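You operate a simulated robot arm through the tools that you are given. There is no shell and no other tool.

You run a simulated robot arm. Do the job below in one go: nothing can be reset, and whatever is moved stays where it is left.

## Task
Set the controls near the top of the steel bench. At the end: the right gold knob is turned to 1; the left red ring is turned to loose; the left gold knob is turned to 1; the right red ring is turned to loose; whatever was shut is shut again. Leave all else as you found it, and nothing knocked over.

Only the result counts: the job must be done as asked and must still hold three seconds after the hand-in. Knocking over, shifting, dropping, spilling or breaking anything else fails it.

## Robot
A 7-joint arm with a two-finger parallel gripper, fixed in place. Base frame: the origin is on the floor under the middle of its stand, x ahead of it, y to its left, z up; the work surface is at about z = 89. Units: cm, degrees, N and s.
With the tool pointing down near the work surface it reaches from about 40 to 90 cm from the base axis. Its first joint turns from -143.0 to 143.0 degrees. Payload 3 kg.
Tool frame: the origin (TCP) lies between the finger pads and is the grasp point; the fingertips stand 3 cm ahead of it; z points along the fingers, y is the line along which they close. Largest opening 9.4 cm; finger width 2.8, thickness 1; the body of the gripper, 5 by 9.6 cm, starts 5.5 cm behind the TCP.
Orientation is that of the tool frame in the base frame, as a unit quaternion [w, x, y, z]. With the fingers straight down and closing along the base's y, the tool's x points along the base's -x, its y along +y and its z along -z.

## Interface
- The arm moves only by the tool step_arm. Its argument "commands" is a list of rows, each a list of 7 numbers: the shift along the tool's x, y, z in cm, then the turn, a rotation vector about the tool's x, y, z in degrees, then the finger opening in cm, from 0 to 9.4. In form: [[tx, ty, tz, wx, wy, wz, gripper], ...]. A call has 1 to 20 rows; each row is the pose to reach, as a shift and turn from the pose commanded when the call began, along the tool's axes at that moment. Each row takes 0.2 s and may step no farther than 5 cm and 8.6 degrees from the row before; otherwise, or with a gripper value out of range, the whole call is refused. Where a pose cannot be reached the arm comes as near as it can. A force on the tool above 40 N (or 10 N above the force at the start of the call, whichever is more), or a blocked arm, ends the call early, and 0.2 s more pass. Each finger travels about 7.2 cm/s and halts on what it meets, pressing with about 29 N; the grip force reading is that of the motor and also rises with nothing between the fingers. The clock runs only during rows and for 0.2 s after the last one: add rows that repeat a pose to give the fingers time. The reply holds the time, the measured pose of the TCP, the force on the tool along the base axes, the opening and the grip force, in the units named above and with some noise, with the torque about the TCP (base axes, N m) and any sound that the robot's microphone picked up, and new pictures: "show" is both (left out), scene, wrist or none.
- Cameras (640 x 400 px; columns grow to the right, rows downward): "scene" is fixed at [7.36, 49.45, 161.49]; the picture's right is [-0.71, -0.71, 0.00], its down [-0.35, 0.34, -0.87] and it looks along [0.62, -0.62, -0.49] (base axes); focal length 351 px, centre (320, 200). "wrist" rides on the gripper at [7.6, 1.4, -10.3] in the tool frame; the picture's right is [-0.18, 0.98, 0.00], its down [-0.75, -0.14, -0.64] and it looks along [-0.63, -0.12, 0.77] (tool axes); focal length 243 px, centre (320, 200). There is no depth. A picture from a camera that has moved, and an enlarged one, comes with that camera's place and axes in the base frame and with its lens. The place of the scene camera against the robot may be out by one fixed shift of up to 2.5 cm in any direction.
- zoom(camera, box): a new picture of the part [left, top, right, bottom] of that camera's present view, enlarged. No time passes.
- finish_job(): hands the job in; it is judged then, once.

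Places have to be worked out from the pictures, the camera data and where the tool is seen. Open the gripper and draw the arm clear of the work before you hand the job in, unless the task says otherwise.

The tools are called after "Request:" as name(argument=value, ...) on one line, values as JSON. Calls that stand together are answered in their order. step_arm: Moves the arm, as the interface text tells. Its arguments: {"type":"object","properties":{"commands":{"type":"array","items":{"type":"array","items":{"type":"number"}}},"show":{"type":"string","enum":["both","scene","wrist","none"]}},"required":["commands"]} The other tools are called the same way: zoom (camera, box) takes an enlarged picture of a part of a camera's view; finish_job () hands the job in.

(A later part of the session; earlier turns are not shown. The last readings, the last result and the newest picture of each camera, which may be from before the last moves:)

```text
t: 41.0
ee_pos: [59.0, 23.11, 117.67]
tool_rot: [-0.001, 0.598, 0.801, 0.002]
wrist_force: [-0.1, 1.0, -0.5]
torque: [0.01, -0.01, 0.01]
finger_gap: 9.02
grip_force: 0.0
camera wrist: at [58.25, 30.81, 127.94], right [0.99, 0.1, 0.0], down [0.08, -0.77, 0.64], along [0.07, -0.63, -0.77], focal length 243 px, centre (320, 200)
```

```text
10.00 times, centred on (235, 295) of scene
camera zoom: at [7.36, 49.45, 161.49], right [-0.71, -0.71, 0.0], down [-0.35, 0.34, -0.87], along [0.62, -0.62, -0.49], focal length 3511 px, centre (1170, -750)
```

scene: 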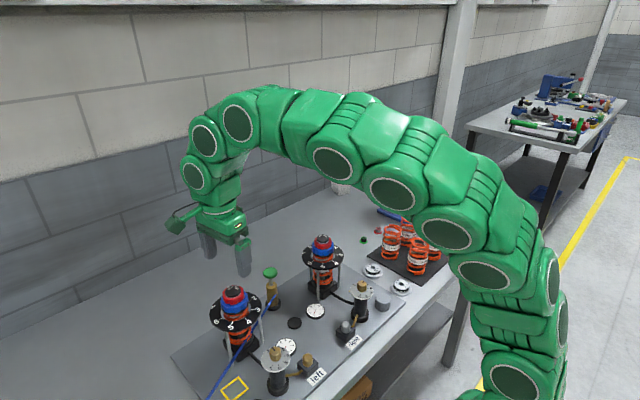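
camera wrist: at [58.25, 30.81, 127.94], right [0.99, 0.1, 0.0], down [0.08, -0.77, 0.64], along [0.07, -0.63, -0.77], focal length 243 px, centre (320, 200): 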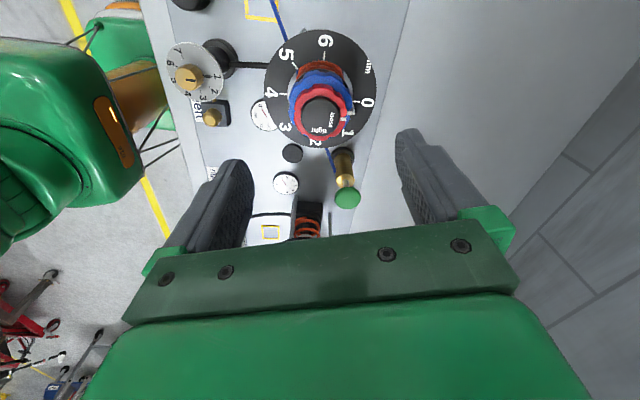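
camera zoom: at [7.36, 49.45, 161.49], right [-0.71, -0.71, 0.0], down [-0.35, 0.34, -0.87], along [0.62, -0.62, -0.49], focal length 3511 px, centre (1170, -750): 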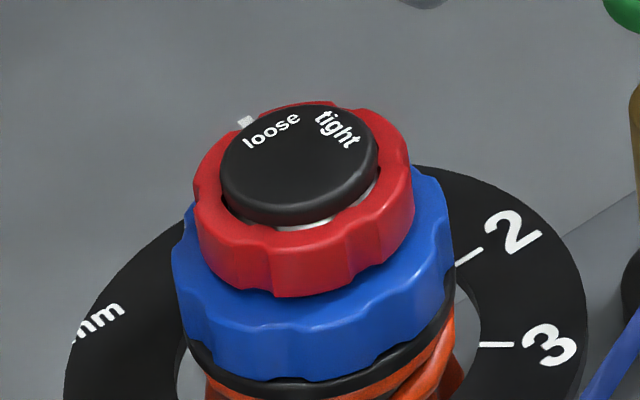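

The mark is now in line with "loose" and the blue ring is unchanged. Next I move high over to the right shock (about y = -5.1), rotating to a 45° clockwise start.

Request:
step_arm(commands=[[-3.86, -1.14, -0.3, 0, 0, -4, 9.4], [-7.73, -2.27, -0.3, 0, 0, -8, 9.4], [-11.59, -3.41, -0.3, 0, 0, -12, 9.4], [-15.46, -4.55, -0.3, 0, 0, -16, 9.4], [-19.32, -5.69, -0.3, 0, 0, -20, 9.4], [-23.18, -6.82, -0.3, 0, 0, -24, 9.4], [-27.05, -7.96, -0.3, 0, 0, -28.6, 9.4], [-27.05, -7.96, -0.3, 0, 0, -28.6, 9.4]], show="both")

Request:
zoom(camera="wrist", box=[250, 90, 400, 190])

Request:
zoom(camera="scene", box=[291, 225, 355, 265])

```text
t: 42.8
ee_pos: [58.9, -5.03, 117.93]
tool_rot: [-0.001, 0.381, 0.924, 0.003]
wrist_force: [-0.7, -0.3, -0.5]
torque: [0.01, 0.02, 0.03]
finger_gap: 9.41
grip_force: 0.1
camera wrist: at [54.61, 1.25, 128.19], right [0.82, 0.57, 0.0], down [0.43, -0.64, 0.64], along [0.36, -0.52, -0.77], focal length 243 px, centre (320, 200)
```

scene: 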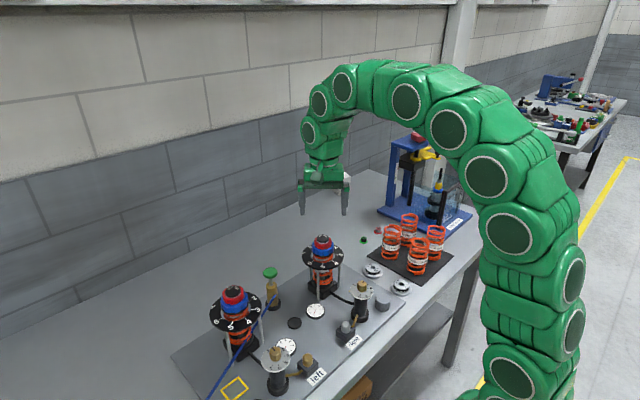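
wrist: 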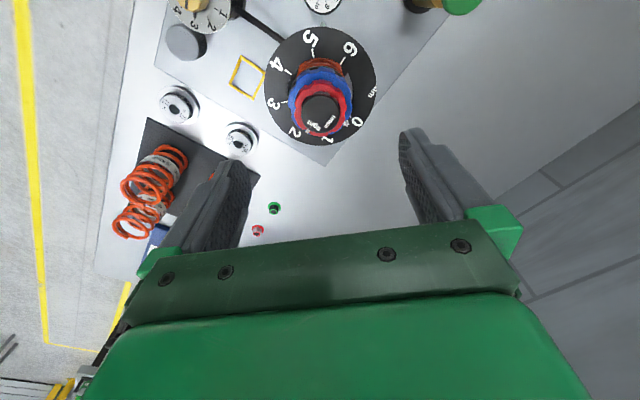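

```text
4.00 times, centred on (325, 140) of wrist
camera zoom: at [54.61, 1.25, 128.19], right [0.82, 0.57, 0.0], down [0.43, -0.64, 0.64], along [0.36, -0.52, -0.77], focal length 970 px, centre (300, 440)
```

zoom: 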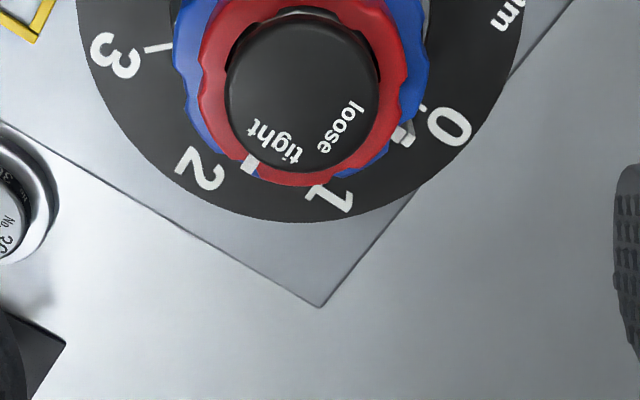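

```text
10.00 times, centred on (323, 245) of scene
camera zoom: at [7.36, 49.45, 161.49], right [-0.71, -0.71, 0.0], down [-0.35, 0.34, -0.87], along [0.62, -0.62, -0.49], focal length 3511 px, centre (290, -250)
```

zoom: 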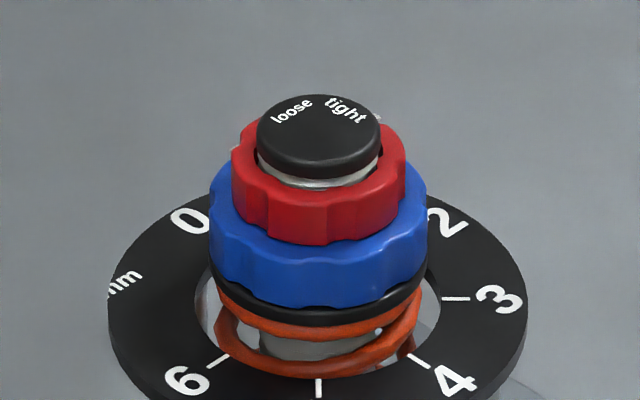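

Right shock cap is centred near (59.05, -5.1), mark at "tight", same geometry. I lower to TCP z≈109.3 with opening 6.5 and check.

Request:
step_arm(commands=[[-0.12, 0.05, 3, 0, 0, 0, 9], [-0.12, 0.05, 6, 0, 0, 0, 8], [-0.12, 0.05, 8.5, 0, 0, 0, 6.5], [-0.12, 0.05, 8.5, 0, 0, 0, 6.2], [-0.12, 0.05, 8.5, 0, 0, 0, 6.2]], show="wrist")

Request:
zoom(camera="wrist", box=[230, 90, 410, 210])

Request:
zoom(camera="scene", box=[280, 205, 360, 265])

```text
t: 44.0
ee_pos: [59.14, -5.05, 109.41]
tool_rot: [-0.001, 0.382, 0.924, 0.003]
wrist_force: [-0.4, -0.2, -0.2]
torque: [0.03, 0.0, -0.02]
finger_gap: 6.2
grip_force: 0.0
camera wrist: at [54.86, 1.14, 119.64], right [0.82, 0.57, 0.0], down [0.43, -0.64, 0.64], along [0.36, -0.53, -0.77], focal length 243 px, centre (320, 200)
```

wrist: 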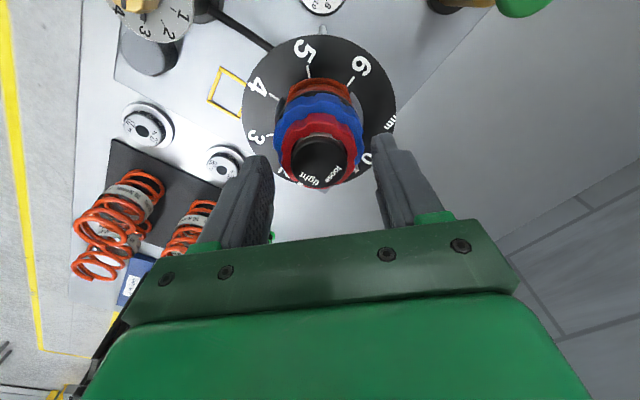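

```text
3.33 times, centred on (320, 150) of wrist
camera zoom: at [54.86, 1.14, 119.64], right [0.82, 0.57, 0.0], down [0.43, -0.64, 0.64], along [0.36, -0.53, -0.77], focal length 809 px, centre (320, 367)
```

zoom: 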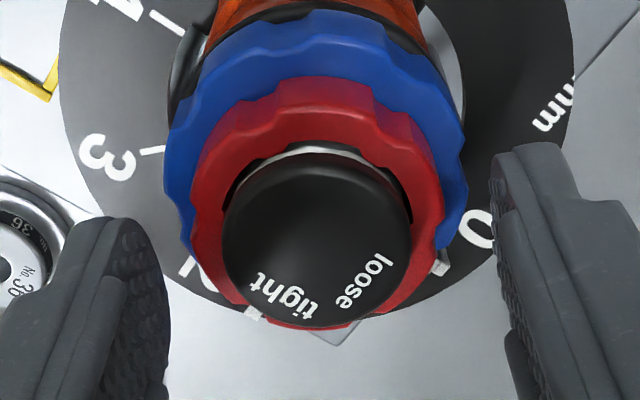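

```text
6.67 times, centred on (320, 235) of scene
camera zoom: at [7.36, 49.45, 161.49], right [-0.71, -0.71, 0.0], down [-0.35, 0.34, -0.87], along [0.62, -0.62, -0.49], focal length 2340 px, centre (320, -33)
```

zoom: 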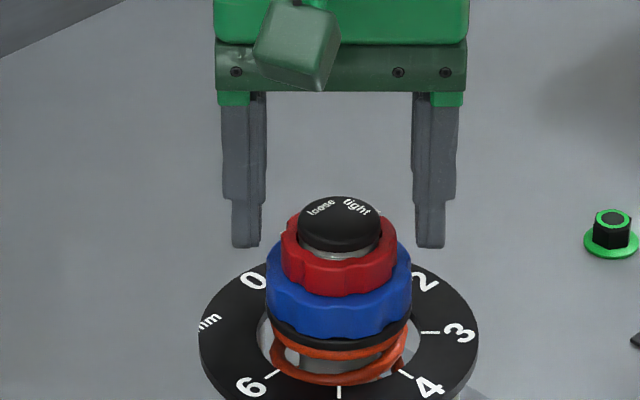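

Lateral alignment is good; the axis is ~0.1 cm toward the camera side. I adjust, lower 0.45 cm and close on the ring.

Request:
step_arm(commands=[[0.1, 0, 0.45, 0, 0, 0, 6], [0.1, 0, 0.45, 0, 0, 0, 5.2], [0.1, 0, 0.45, 0, 0, 0, 4.6], [0.1, 0, 0.45, 0, 0, 0, 4.2], [0.1, 0, 0.45, 0, 0, 0, 4.0], [0.1, 0, 0.45, 0, 0, 0, 4.0]], show="wrist")

Request:
zoom(camera="wrist", box=[230, 90, 410, 210])

Request:
zoom(camera="scene", box=[280, 205, 360, 265])

```text
t: 45.4
ee_pos: [59.07, -5.03, 109.12]
tool_rot: [-0.001, 0.382, 0.924, 0.003]
wrist_force: [1.8, 2.9, -0.8]
torque: [-0.16, 0.15, 0.01]
finger_gap: 4.58
grip_force: 44.7
camera wrist: at [54.72, 1.25, 119.21], right [0.82, 0.57, 0.0], down [0.43, -0.64, 0.64], along [0.36, -0.52, -0.77], focal length 243 px, centre (320, 200)
```

wrist: 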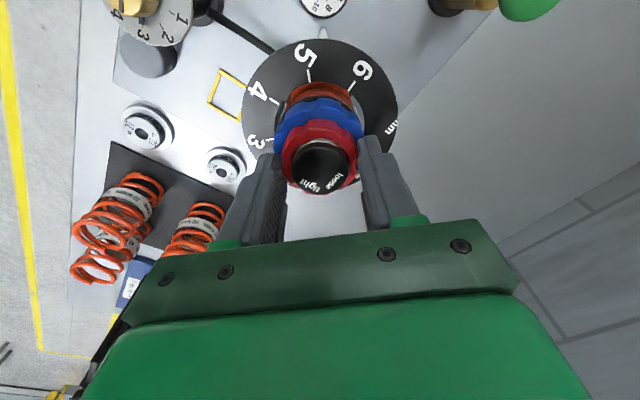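

```text
3.33 times, centred on (320, 150) of wrist
camera zoom: at [54.72, 1.25, 119.21], right [0.82, 0.57, 0.0], down [0.43, -0.64, 0.64], along [0.36, -0.52, -0.77], focal length 809 px, centre (320, 367)
```

zoom: 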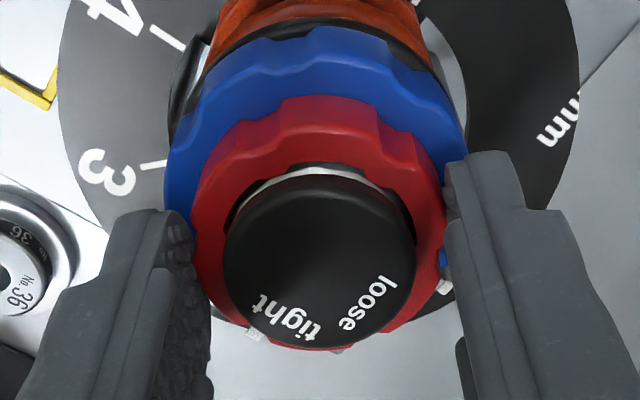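

```text
6.67 times, centred on (320, 235) of scene
camera zoom: at [7.36, 49.45, 161.49], right [-0.71, -0.71, 0.0], down [-0.35, 0.34, -0.87], along [0.62, -0.62, -0.49], focal length 2340 px, centre (320, -33)
```

zoom: 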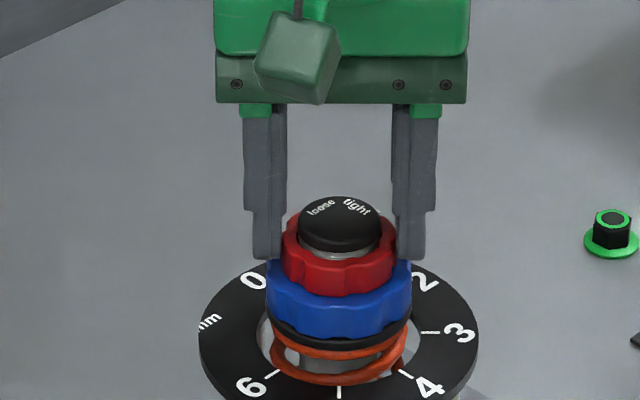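

Clean grip (4.58 cm, 45 N, almost no side load). I turn 40° counter-clockwise first.

Request:
step_arm(commands=[[0, 0, 0, 0, 0, -4, 4], [0, 0, 0, 0, 0, -8, 4], [0, 0, 0, 0, 0, -16, 4], [0, 0, 0, 0, 0, -24, 4], [0, 0, 0, 0, 0, -32, 4], [0, 0, 0, 0, 0, -40, 4], [0, 0, 0, 0, 0, -40, 4]], show="wrist")

Request:
zoom(camera="wrist", box=[230, 90, 410, 210])

Request:
zoom(camera="scene", box=[280, 205, 360, 265])

```text
t: 47.0
ee_pos: [58.94, -4.99, 108.98]
tool_rot: [0.0, 0.042, 0.999, 0.003]
wrist_force: [-6.7, 8.1, -0.2]
torque: [-0.21, 0.19, -0.01]
finger_gap: 4.57
grip_force: 44.7
camera wrist: at [51.65, -3.05, 119.18], right [0.27, 0.96, 0.01], down [0.74, -0.21, 0.64], along [0.62, -0.17, -0.77], focal length 243 px, centre (320, 200)
```

wrist: 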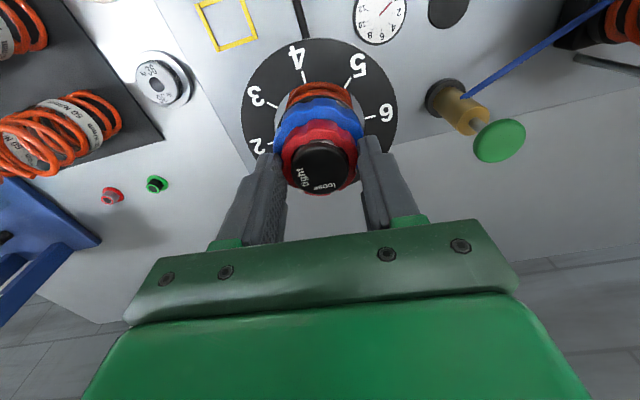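

```text
3.33 times, centred on (320, 150) of wrist
camera zoom: at [51.65, -3.05, 119.18], right [0.27, 0.96, 0.01], down [0.74, -0.21, 0.64], along [0.62, -0.17, -0.77], focal length 809 px, centre (320, 367)
```

zoom: 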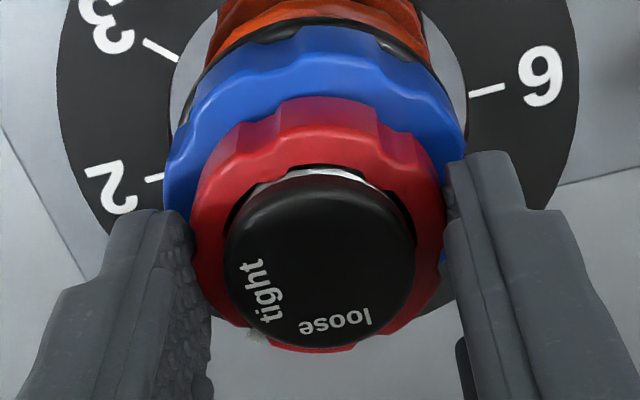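

```text
6.67 times, centred on (320, 235) of scene
camera zoom: at [7.36, 49.45, 161.49], right [-0.71, -0.71, 0.0], down [-0.35, 0.34, -0.87], along [0.62, -0.62, -0.49], focal length 2340 px, centre (320, -33)
```

zoom: 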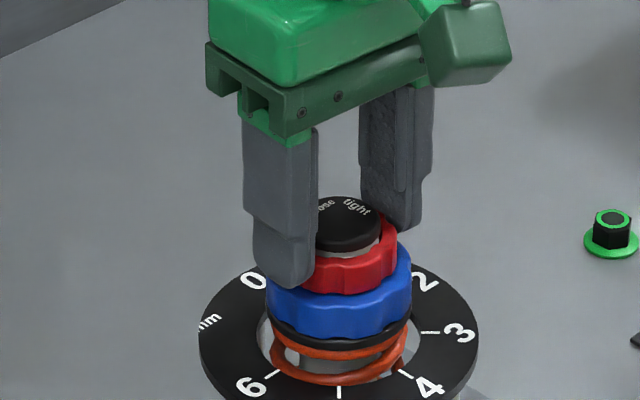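

Ring follows, blue unchanged. Another 40° (total 80°).

Request:
step_arm(commands=[[0, 0, 0, 0, 0, -8, 4], [0, 0, 0, 0, 0, -16, 4], [0, 0, 0, 0, 0, -24, 4], [0, 0, 0, 0, 0, -32, 4], [0, 0, 0, 0, 0, -40, 4], [0, 0, 0, 0, 0, -40, 4]], show="wrist")

Request:
zoom(camera="wrist", box=[230, 90, 410, 210])

```text
t: 48.4
ee_pos: [59.01, -5.04, 109.13]
tool_rot: [0.002, -0.303, 0.953, 0.003]
wrist_force: [-28.1, 13.5, 4.5]
torque: [-0.08, 0.85, -0.01]
finger_gap: 4.59
grip_force: 45.3
camera wrist: at [52.08, -8.31, 119.12], right [-0.42, 0.91, 0.01], down [0.7, 0.32, 0.64], along [0.58, 0.27, -0.77], focal length 243 px, centre (320, 200)
```

wrist: 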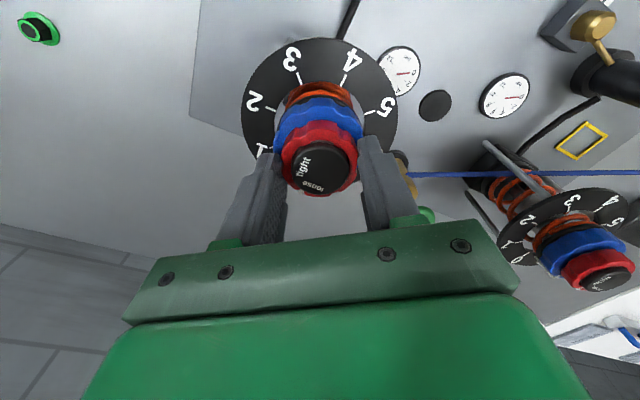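

```text
3.33 times, centred on (320, 150) of wrist
camera zoom: at [52.08, -8.31, 119.12], right [-0.42, 0.91, 0.01], down [0.7, 0.32, 0.64], along [0.58, 0.27, -0.77], focal length 809 px, centre (320, 367)
```

zoom: 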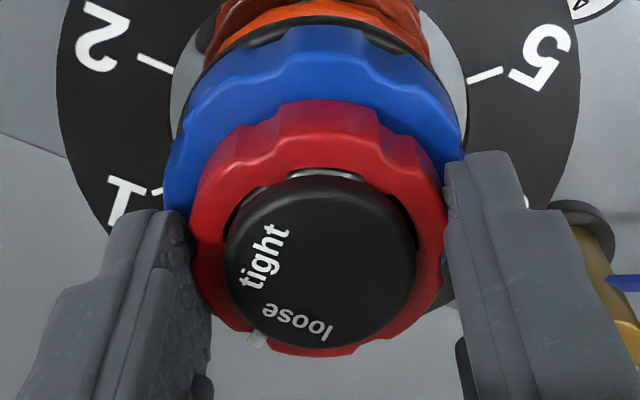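

80° done, torque still small. I relieve the side load and go 7° further, watching for the end stop.

Request:
step_arm(commands=[[0.04, 0.065, 0, 0, 0, 0, 4], [0.04, 0.065, 0, 0, 0, -3.5, 4], [0.04, 0.065, 0, 0, 0, -7, 4], [0.04, 0.065, 0, 0, 0, -7, 4]], show="wrist")

Request:
zoom(camera="wrist", box=[230, 90, 410, 210])

```text
t: 49.4
ee_pos: [58.88, -5.04, 109.03]
tool_rot: [0.001, -0.359, 0.933, 0.002]
wrist_force: [-5.0, 12.9, -1.3]
torque: [0.55, -0.43, 0.01]
finger_gap: 4.56
grip_force: 45.3
camera wrist: at [52.48, -9.13, 119.13], right [-0.52, 0.85, 0.0], down [0.65, 0.4, 0.65], along [0.55, 0.34, -0.76], focal length 243 px, centre (320, 200)
```

wrist: 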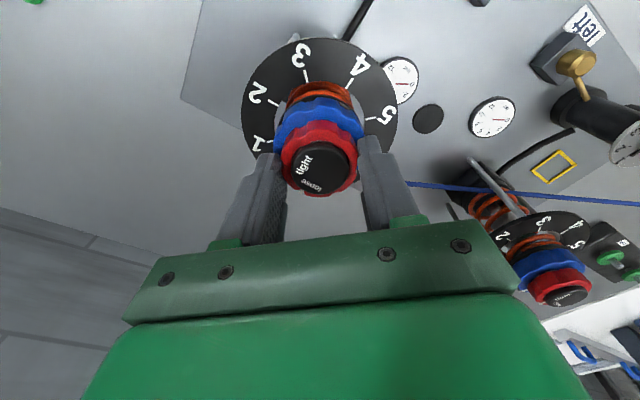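

```text
3.33 times, centred on (320, 150) of wrist
camera zoom: at [52.48, -9.13, 119.13], right [-0.52, 0.85, 0.0], down [0.65, 0.4, 0.65], along [0.55, 0.34, -0.76], focal length 809 px, centre (320, 367)
```

zoom: 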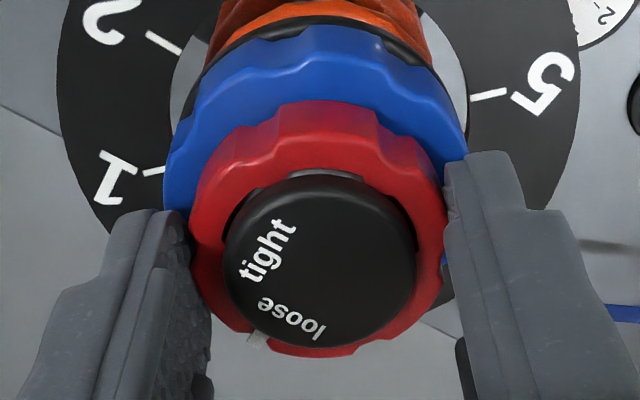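

No stop yet at 87°; I add 3.5° more and read the torque.

Request:
step_arm(commands=[[0, 0.03, 0, 0, 0, -2, 4], [0, 0.03, 0, 0, 0, -3.5, 4], [0, 0.03, 0, 0, 0, -3.5, 4]], show="none")

Request:
zoom(camera="wrist", box=[230, 90, 410, 210])

```text
t: 50.2
ee_pos: [58.99, -4.94, 109.05]
tool_rot: [0.002, -0.388, 0.922, 0.002]
wrist_force: [0.0, 9.5, -3.8]
torque: [-0.02, -0.16, -0.89]
finger_gap: 4.59
grip_force: 44.9
```

```text
3.33 times, centred on (320, 150) of wrist
camera zoom: at [52.74, -9.52, 119.15], right [-0.57, 0.82, 0.0], down [0.63, 0.44, 0.65], along [0.53, 0.37, -0.76], focal length 809 px, centre (320, 367)
```

zoom: 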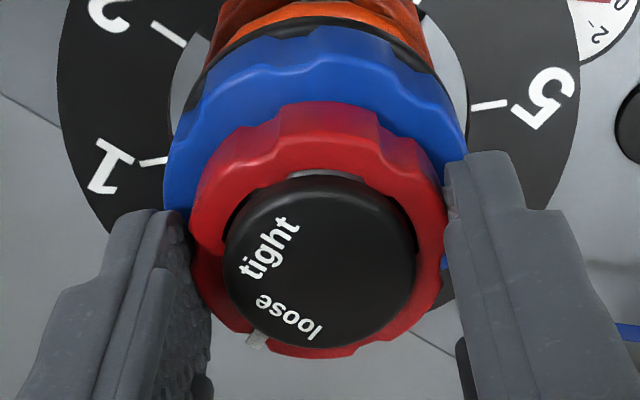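

Torque -0.9 N·m: the loose end stop is reached. I back off 2° of wind-up, open and lift.

Request:
step_arm(commands=[[0, 0, 0, 0, 0, 1.5, 4.2], [0, 0, 0, 0, 0, 1.5, 5], [0, 0, 0, 0, 0, 1.5, 6.5], [0, 0, 0, 0, 0, 1.5, 7.5], [0, 0, -3, 0, 0, 1.5, 8], [0, 0, -7, 0, 0, 0, 9], [0, 0, -9, 0, 0, 0, 9], [0, 0, -9, 0, 0, 0, 9]], show="both")

Request:
zoom(camera="wrist", box=[250, 90, 400, 190])

Request:
zoom(camera="scene", box=[291, 225, 355, 265])

```text
t: 52.0
ee_pos: [58.93, -4.88, 118.01]
tool_rot: [0.001, -0.388, 0.922, 0.003]
wrist_force: [-0.5, -0.4, -0.2]
torque: [0.01, 0.02, 0.02]
finger_gap: 9.0
grip_force: 0.0
camera wrist: at [52.61, -9.37, 128.2], right [-0.57, 0.82, 0.0], down [0.63, 0.44, 0.64], along [0.53, 0.37, -0.76], focal length 243 px, centre (320, 200)
```

scene: 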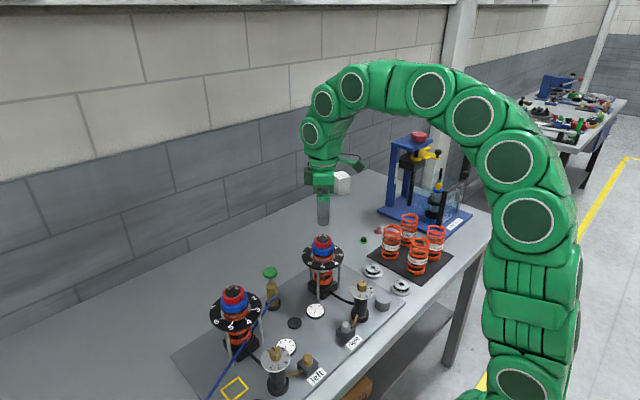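
wrist: 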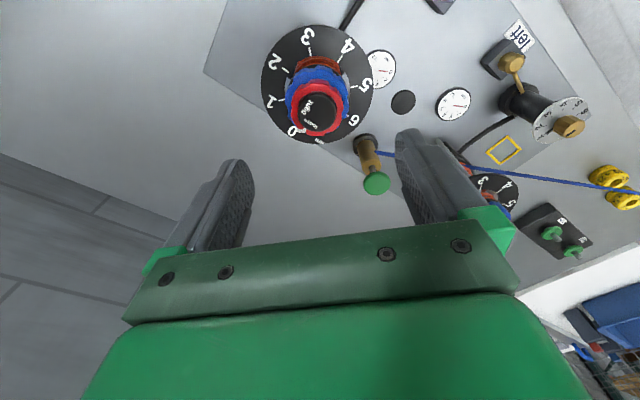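

```text
4.00 times, centred on (325, 140) of wrist
camera zoom: at [52.61, -9.37, 128.2], right [-0.57, 0.82, 0.0], down [0.63, 0.44, 0.64], along [0.53, 0.37, -0.76], focal length 970 px, centre (300, 440)
```

zoom: 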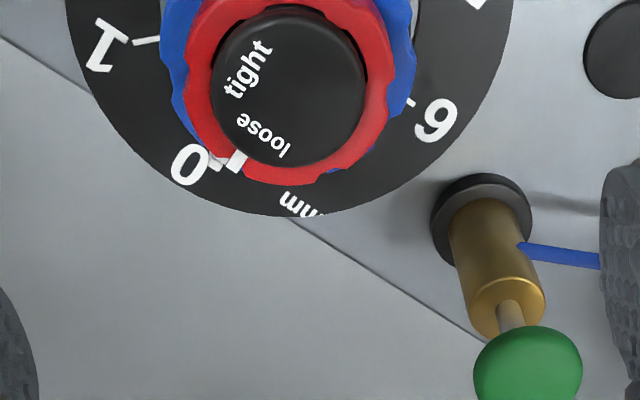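

```text
10.00 times, centred on (323, 245) of scene
camera zoom: at [7.36, 49.45, 161.49], right [-0.71, -0.71, 0.0], down [-0.35, 0.34, -0.87], along [0.62, -0.62, -0.49], focal length 3511 px, centre (290, -250)
```

zoom: 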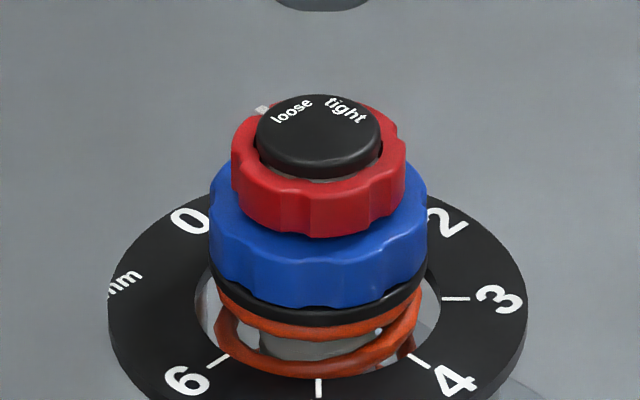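

Right ring is at "loose", blue untouched. Now I move over the right gold knob near (45.0, -5.05), rotate to 40° clockwise, and descend to z≈112.

Request:
step_arm(commands=[[2.4, 2.4, 0, 0, 0, 8, 8], [4.9, 4.9, 0, 0, 0, 16, 7], [7.4, 7.4, 0, 0, 0, 24, 6], [9.85, 9.88, 0, 0, 0, 32, 5], [9.85, 9.88, 1, 0, 0, 40, 5], [9.85, 9.88, 2, 0, 0, 48, 5], [9.85, 9.88, 3, 0, 0, 56, 5], [9.85, 9.88, 4, 0, 0, 64, 5], [9.85, 9.88, 5, 0, 0, 72, 5], [9.85, 9.88, 6, 0, 0, 79, 5], [9.85, 9.88, 6, 0, 0, 85.7, 5], [9.85, 9.88, 6, 0, 0, 85.7, 5]], show="both")

Request:
zoom(camera="wrist", box=[276, 60, 366, 140])

Request:
zoom(camera="scene", box=[320, 260, 400, 310])

```text
t: 54.6
ee_pos: [45.09, -5.1, 112.0]
tool_rot: [0.0, 0.344, 0.939, 0.003]
wrist_force: [1.5, 0.4, -0.1]
torque: [0.05, 0.01, 0.0]
finger_gap: 4.98
grip_force: 0.0
camera wrist: at [40.22, 0.76, 122.22], right [0.77, 0.63, 0.01], down [0.48, -0.6, 0.64], along [0.41, -0.49, -0.77], focal length 243 px, centre (320, 200)
```

scene: 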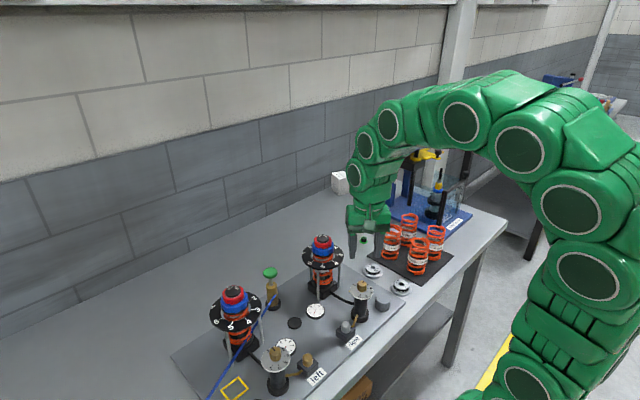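
wrist: 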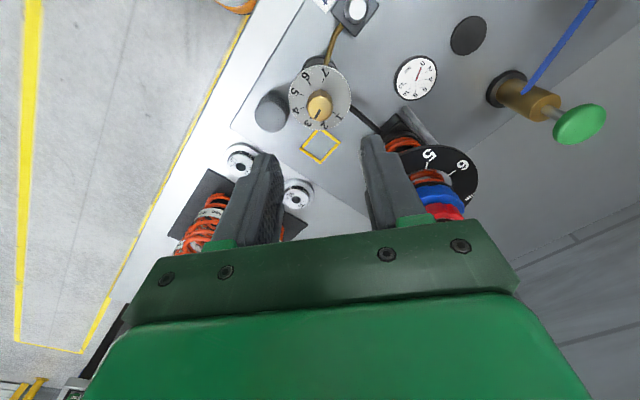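

```text
5.00 times, centred on (321, 100) of wrist
camera zoom: at [40.22, 0.76, 122.22], right [0.77, 0.63, 0.01], down [0.48, -0.6, 0.64], along [0.41, -0.49, -0.77], focal length 1213 px, centre (315, 700)
```

zoom: 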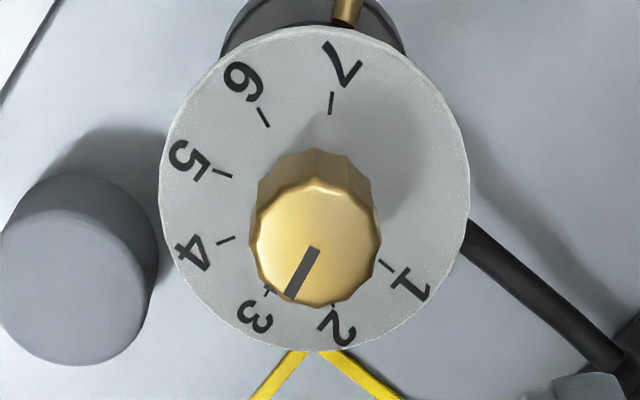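

```text
8.00 times, centred on (360, 285) of scene
camera zoom: at [7.36, 49.45, 161.49], right [-0.71, -0.71, 0.0], down [-0.35, 0.34, -0.87], along [0.62, -0.62, -0.49], focal length 2808 px, centre (0, -480)
```

zoom: 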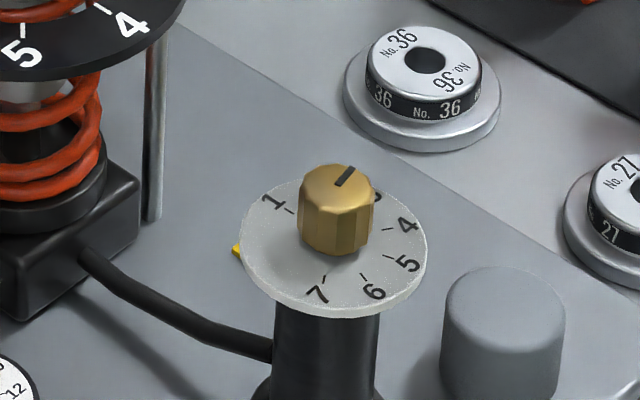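

Right knob axis ≈ (45.0, -5.1), pointing at 3 with the gripper nearly centred. I lower to TCP z≈101.6 and close.

Request:
step_arm(commands=[[0.05, -0.05, 4, 0, 0, 0, 5], [0.05, -0.05, 8, 0, 0, 0, 5], [0.05, -0.05, 10.4, 0, 0, 0, 5], [0.05, -0.05, 10.4, 0, 0, 0, 4], [0.05, -0.05, 10.4, 0, 0, 0, 3], [0.05, -0.05, 10.4, 0, 0, 0, 2.4], [0.05, -0.05, 10.4, 0, 0, 0, 2.0], [0.05, -0.05, 10.4, 0, 0, 0, 1.7], [0.05, -0.05, 10.4, 0, 0, 0, 1.7]], show="wrist")

Request:
zoom(camera="wrist", box=[250, 90, 410, 220])

```text
t: 56.6
ee_pos: [44.95, -5.26, 101.73]
tool_rot: [0.001, 0.343, 0.939, 0.004]
wrist_force: [10.3, 17.6, -3.2]
torque: [0.2, -0.07, 0.03]
finger_gap: 2.84
grip_force: 10.7
camera wrist: at [40.04, 0.65, 111.92], right [0.77, 0.63, 0.0], down [0.48, -0.6, 0.64], along [0.41, -0.49, -0.77], focal length 243 px, centre (320, 200)
```

wrist: 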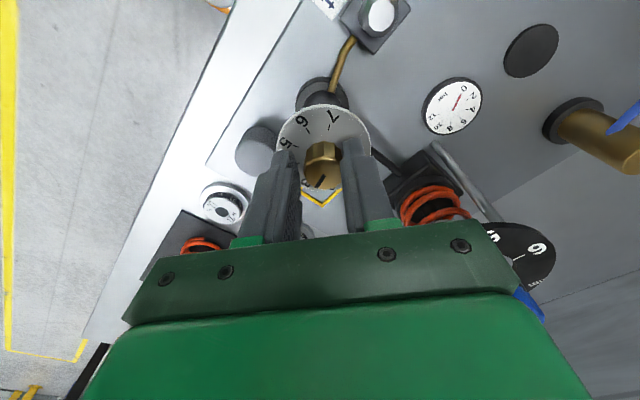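

```text
3.08 times, centred on (330, 155) of wrist
camera zoom: at [40.04, 0.65, 111.92], right [0.77, 0.63, 0.0], down [0.48, -0.6, 0.64], along [0.41, -0.49, -0.77], focal length 746 px, centre (289, 338)
```

zoom: 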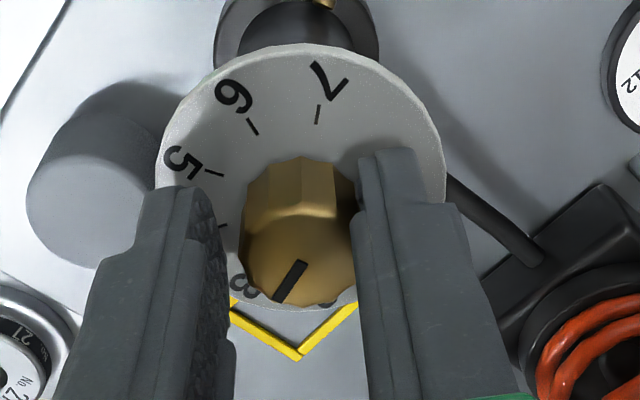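

The +y-side finger touched first (gap 2.84). I shift +0.22 along the closing axis and +0.2 toward the camera side to centre, then finish closing.

Request:
step_arm(commands=[[0.15, 0.2, 0, 0, 0, 0, 3.2], [0.2, 0.22, 0, 0, 0, 0, 2.6], [0.2, 0.22, 0, 0, 0, 0, 2.2], [0.2, 0.22, 0, 0, 0, 0, 1.8], [0.2, 0.22, 0, 0, 0, 0, 1.7], [0.2, 0.22, 0, 0, 0, 0, 1.7]], show="wrist")

Request:
zoom(camera="wrist", box=[250, 90, 410, 220])

```text
t: 58.0
ee_pos: [44.89, -4.95, 101.77]
tool_rot: [0.0, 0.342, 0.94, 0.003]
wrist_force: [-2.5, -6.5, 1.7]
torque: [-0.88, 0.04, 0.01]
finger_gap: 2.33
grip_force: 45.6
camera wrist: at [40.09, 0.96, 111.81], right [0.77, 0.63, 0.0], down [0.48, -0.6, 0.64], along [0.41, -0.49, -0.77], focal length 243 px, centre (320, 200)
```

wrist: 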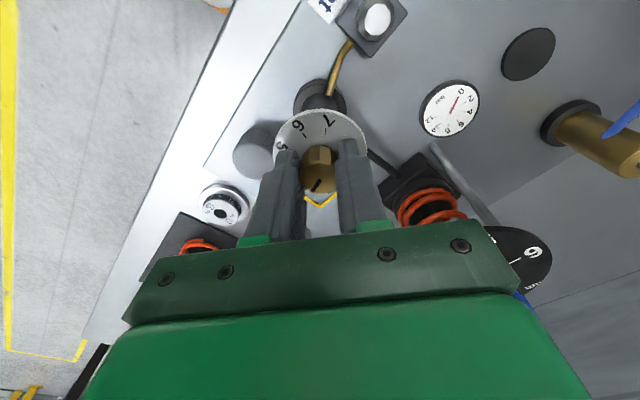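

```text
3.08 times, centred on (330, 155) of wrist
camera zoom: at [40.09, 0.96, 111.81], right [0.77, 0.63, 0.0], down [0.48, -0.6, 0.64], along [0.41, -0.49, -0.77], focal length 746 px, centre (289, 338)
```

zoom: 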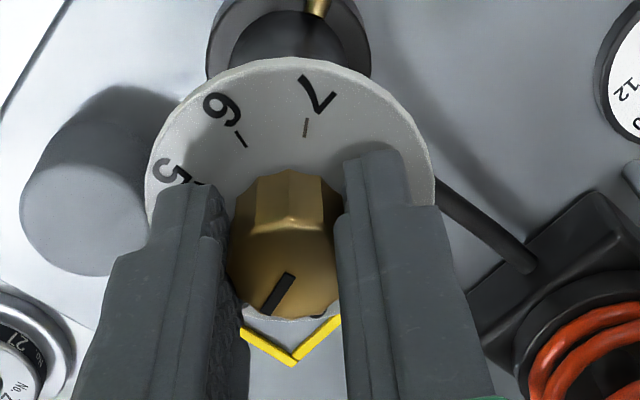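

Gripped at 2.33 cm with low load. I turn 40° counter-clockwise.

Request:
step_arm(commands=[[0, 0, 0, 0, 0, -8, 1.7], [0, 0, 0, 0, 0, -16, 1.7], [0, 0, 0, 0, 0, -24, 1.7], [0, 0, 0, 0, 0, -32, 1.7], [0, 0, 0, 0, 0, -40, 1.7], [0, 0, 0, 0, 0, -40, 1.7]], show="wrist")

Request:
zoom(camera="wrist", box=[250, 90, 410, 220])

```text
t: 58.8
ee_pos: [44.83, -5.06, 101.64]
tool_rot: [0.001, 0.144, 0.99, 0.001]
wrist_force: [-0.2, -4.2, 1.7]
torque: [-0.52, -0.31, 0.0]
finger_gap: 2.33
grip_force: 44.9
stopped in row 4: the force on the tool passed its limit at 44 N (the readings are from after the stop); the commanded pose is now the measured one
camera wrist: at [38.08, -1.51, 111.78], right [0.46, 0.89, 0.0], down [0.68, -0.35, 0.64], along [0.57, -0.29, -0.77], focal length 243 px, centre (320, 200)
```

wrist: 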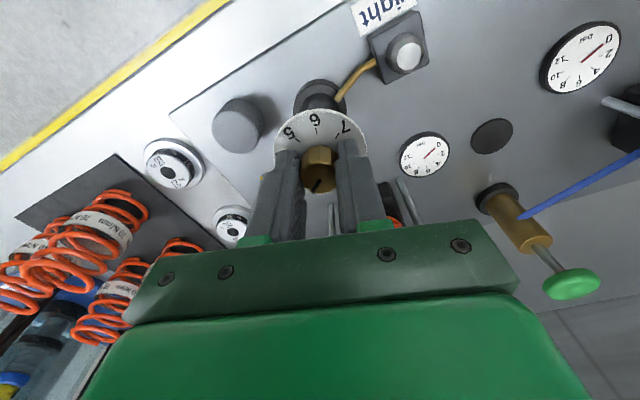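

```text
3.08 times, centred on (330, 155) of wrist
camera zoom: at [38.08, -1.51, 111.78], right [0.46, 0.89, 0.0], down [0.68, -0.35, 0.64], along [0.57, -0.29, -0.77], focal length 746 px, centre (289, 338)
```

zoom: 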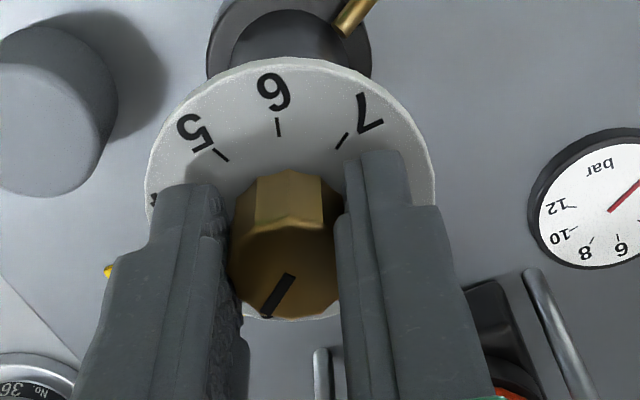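

A force spike paused the turn at 23.5°; the load is now low and the knob hasn't slipped. I continue in smaller steps.

Request:
step_arm(commands=[[0, 0, 0, 0, 0, -4, 1.7], [0, 0, 0, 0, 0, -8, 1.7], [0, 0, 0, 0, 0, -12, 1.7], [0, 0, 0, 0, 0, -16, 1.7], [0, 0, 0, 0, 0, -20, 1.7], [0, 0, 0, 0, 0, -24, 1.7], [0, 0, 0, 0, 0, -24, 1.7]], show="none")

```text
t: 60.4
ee_pos: [44.86, -4.97, 101.7]
tool_rot: [0.001, -0.066, 0.998, 0.0]
wrist_force: [-0.1, -16.1, 9.2]
torque: [-0.73, 0.32, -0.04]
finger_gap: 2.32
grip_force: 45.1
```

Rotated cleanly to 47.5° total. I relieve a little and turn 24° more.

Request:
step_arm(commands=[[0, -0.04, -0.02, 0, 0, 0, 1.7], [0, -0.04, -0.02, 0, 0, -4, 1.7], [0, -0.04, -0.02, 0, 0, -8, 1.7], [0, -0.04, -0.02, 0, 0, -12, 1.7], [0, -0.04, -0.02, 0, 0, -16, 1.7], [0, -0.04, -0.02, 0, 0, -20, 1.7], [0, -0.04, -0.02, 0, 0, -24, 1.7], [0, -0.04, -0.02, 0, 0, -24, 1.7]], show="wrist")

Request:
zoom(camera="wrist", box=[250, 90, 410, 220])

```text
t: 62.3
ee_pos: [44.99, -5.08, 101.69]
tool_rot: [0.001, -0.274, 0.962, 0.001]
wrist_force: [10.0, -7.7, -11.2]
torque: [-0.12, -0.84, -0.02]
finger_gap: 2.34
grip_force: 44.6
stopped in row 8: the force on the tool passed its limit at 41 N (the readings are from after the stop); the commanded pose is now the measured one
camera wrist: at [37.77, -7.9, 111.77], right [-0.36, 0.93, 0.0], down [0.71, 0.28, 0.64], along [0.6, 0.23, -0.77], focal length 243 px, centre (320, 200)
```

wrist: 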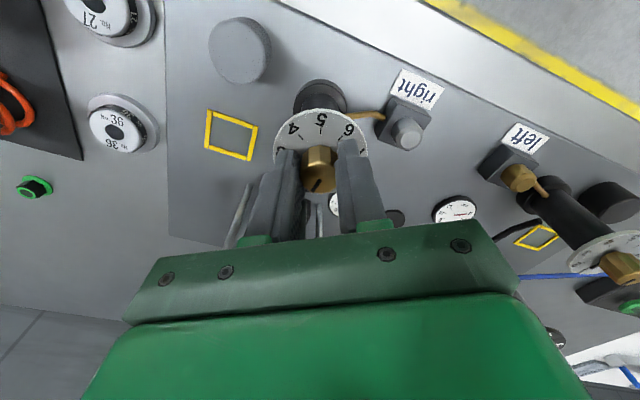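

```text
3.08 times, centred on (330, 155) of wrist
camera zoom: at [37.77, -7.9, 111.77], right [-0.36, 0.93, 0.0], down [0.71, 0.28, 0.64], along [0.6, 0.23, -0.77], focal length 746 px, centre (289, 338)
```

zoom: 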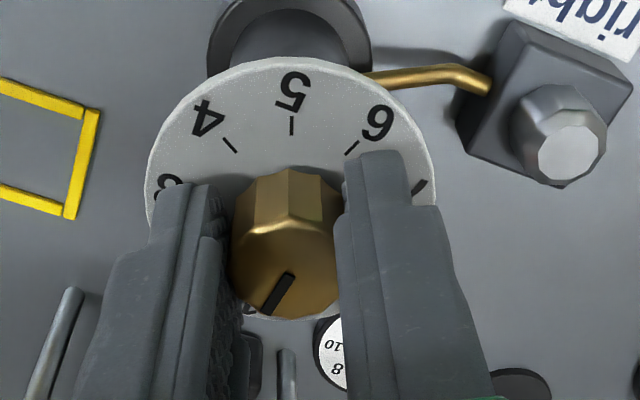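

Total is about 72°. I turn the remaining 8° in 2° steps.

Request:
step_arm(commands=[[-0.02, -0.02, 0.02, 0, 0, -2, 1.7], [-0.02, -0.02, 0.02, 0, 0, -4, 1.7], [-0.02, -0.02, 0.02, 0, 0, -6, 1.7], [-0.02, -0.02, 0.02, 0, 0, -8, 1.7], [-0.02, -0.02, 0.02, 0, 0, -8, 1.7]], show="wrist")

Request:
zoom(camera="wrist", box=[250, 90, 410, 220])

Request:
zoom(camera="scene", box=[320, 260, 400, 310])

```text
t: 63.5
ee_pos: [44.9, -5.0, 101.65]
tool_rot: [0.001, -0.34, 0.941, 0.0]
wrist_force: [-7.5, -19.9, 16.3]
torque: [-0.42, 0.23, -0.3]
finger_gap: 2.31
grip_force: 45.0
camera wrist: at [38.24, -8.88, 111.77], right [-0.49, 0.87, 0.0], down [0.67, 0.37, 0.64], along [0.56, 0.31, -0.77], focal length 243 px, centre (320, 200)
```

wrist: 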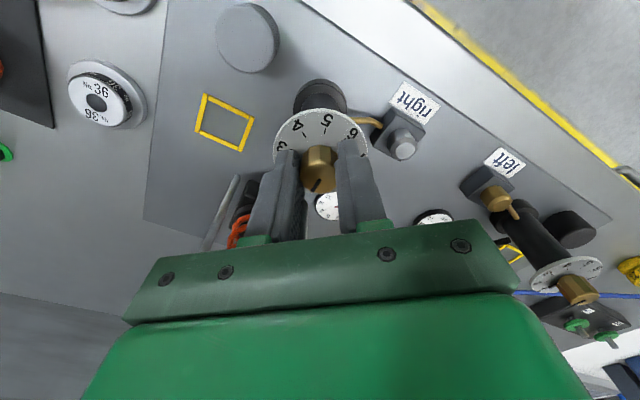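

```text
3.08 times, centred on (330, 155) of wrist
camera zoom: at [38.24, -8.88, 111.77], right [-0.49, 0.87, 0.0], down [0.67, 0.37, 0.64], along [0.56, 0.31, -0.77], focal length 746 px, centre (289, 338)
```

zoom: 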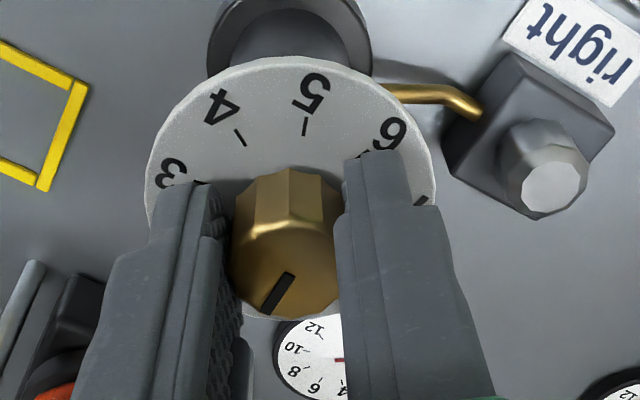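

```text
8.00 times, centred on (360, 285) of scene
camera zoom: at [7.36, 49.45, 161.49], right [-0.71, -0.71, 0.0], down [-0.35, 0.34, -0.87], along [0.62, -0.62, -0.49], focal length 2808 px, centre (0, -480)
```

zoom: 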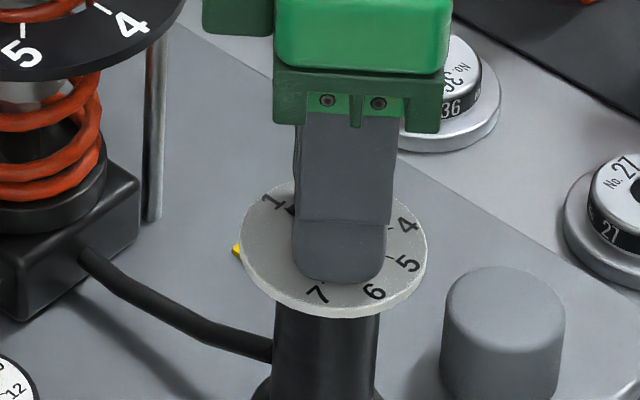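

Torque -0.3 N·m indicates the end stop at 1, and the scene shows the pointer tab at 1. I relieve, open and rise to inspect.

Request:
step_arm(commands=[[0.03, -0.04, -0.05, 0, 0, 0.8, 1.8], [0.03, -0.04, -0.05, 0, 0, 0.8, 2.6], [0.03, -0.04, -0.05, 0, 0, 0.8, 4], [0.03, -0.04, -0.05, 0, 0, 0.8, 5], [0.03, -0.04, -4, 0, 0, 0.8, 5], [0.03, -0.04, -8, 0, 0, 0, 5], [0.03, -0.04, -11, 0, 0, 0, 5], [0.03, -0.04, -11, 0, 0, 0, 5]], show="both")

Request:
zoom(camera="wrist", box=[276, 50, 366, 140])

Request:
zoom(camera="scene", box=[320, 260, 400, 310])

```text
t: 65.3
ee_pos: [44.93, -4.91, 112.62]
tool_rot: [0.0, -0.34, 0.941, 0.001]
wrist_force: [-0.4, -0.5, 0.3]
torque: [0.01, 0.02, 0.04]
finger_gap: 4.99
grip_force: 0.0
camera wrist: at [38.32, -8.79, 122.81], right [-0.49, 0.87, 0.0], down [0.67, 0.37, 0.64], along [0.56, 0.31, -0.77], focal length 243 px, centre (320, 200)
```

scene: 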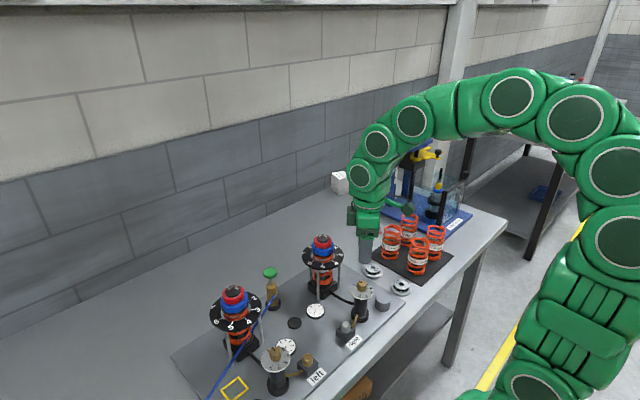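
wrist: 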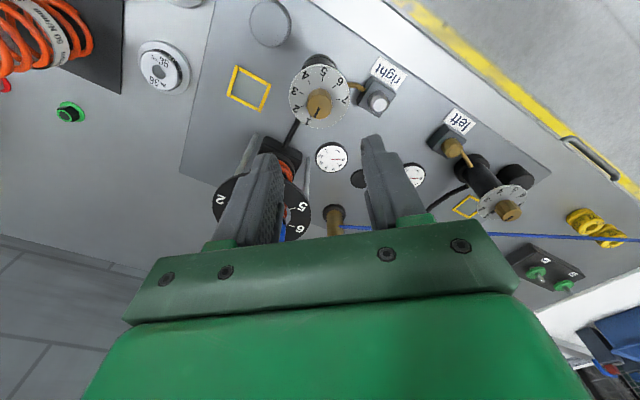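

```text
4.44 times, centred on (321, 95) of wrist
camera zoom: at [38.32, -8.79, 122.81], right [-0.49, 0.87, 0.0], down [0.67, 0.37, 0.64], along [0.56, 0.31, -0.77], focal length 1078 px, centre (316, 667)
```

zoom: 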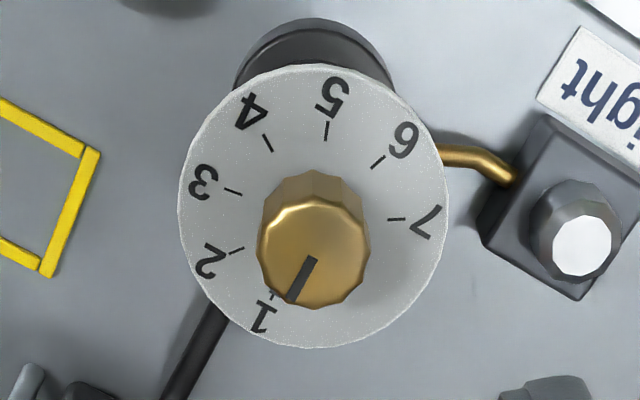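

```text
8.00 times, centred on (360, 285) of scene
camera zoom: at [7.36, 49.45, 161.49], right [-0.71, -0.71, 0.0], down [-0.35, 0.34, -0.87], along [0.62, -0.62, -0.49], focal length 2808 px, centre (0, -480)
```

zoom: 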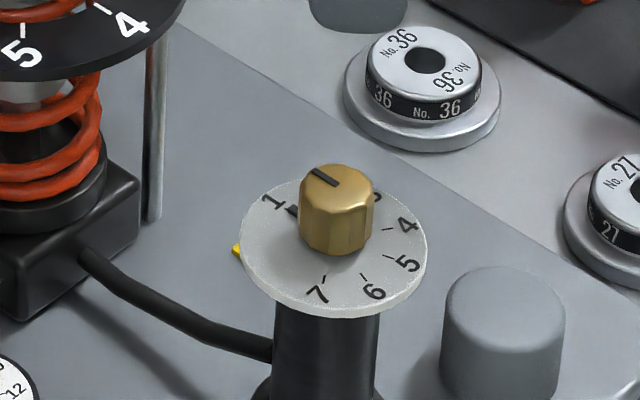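

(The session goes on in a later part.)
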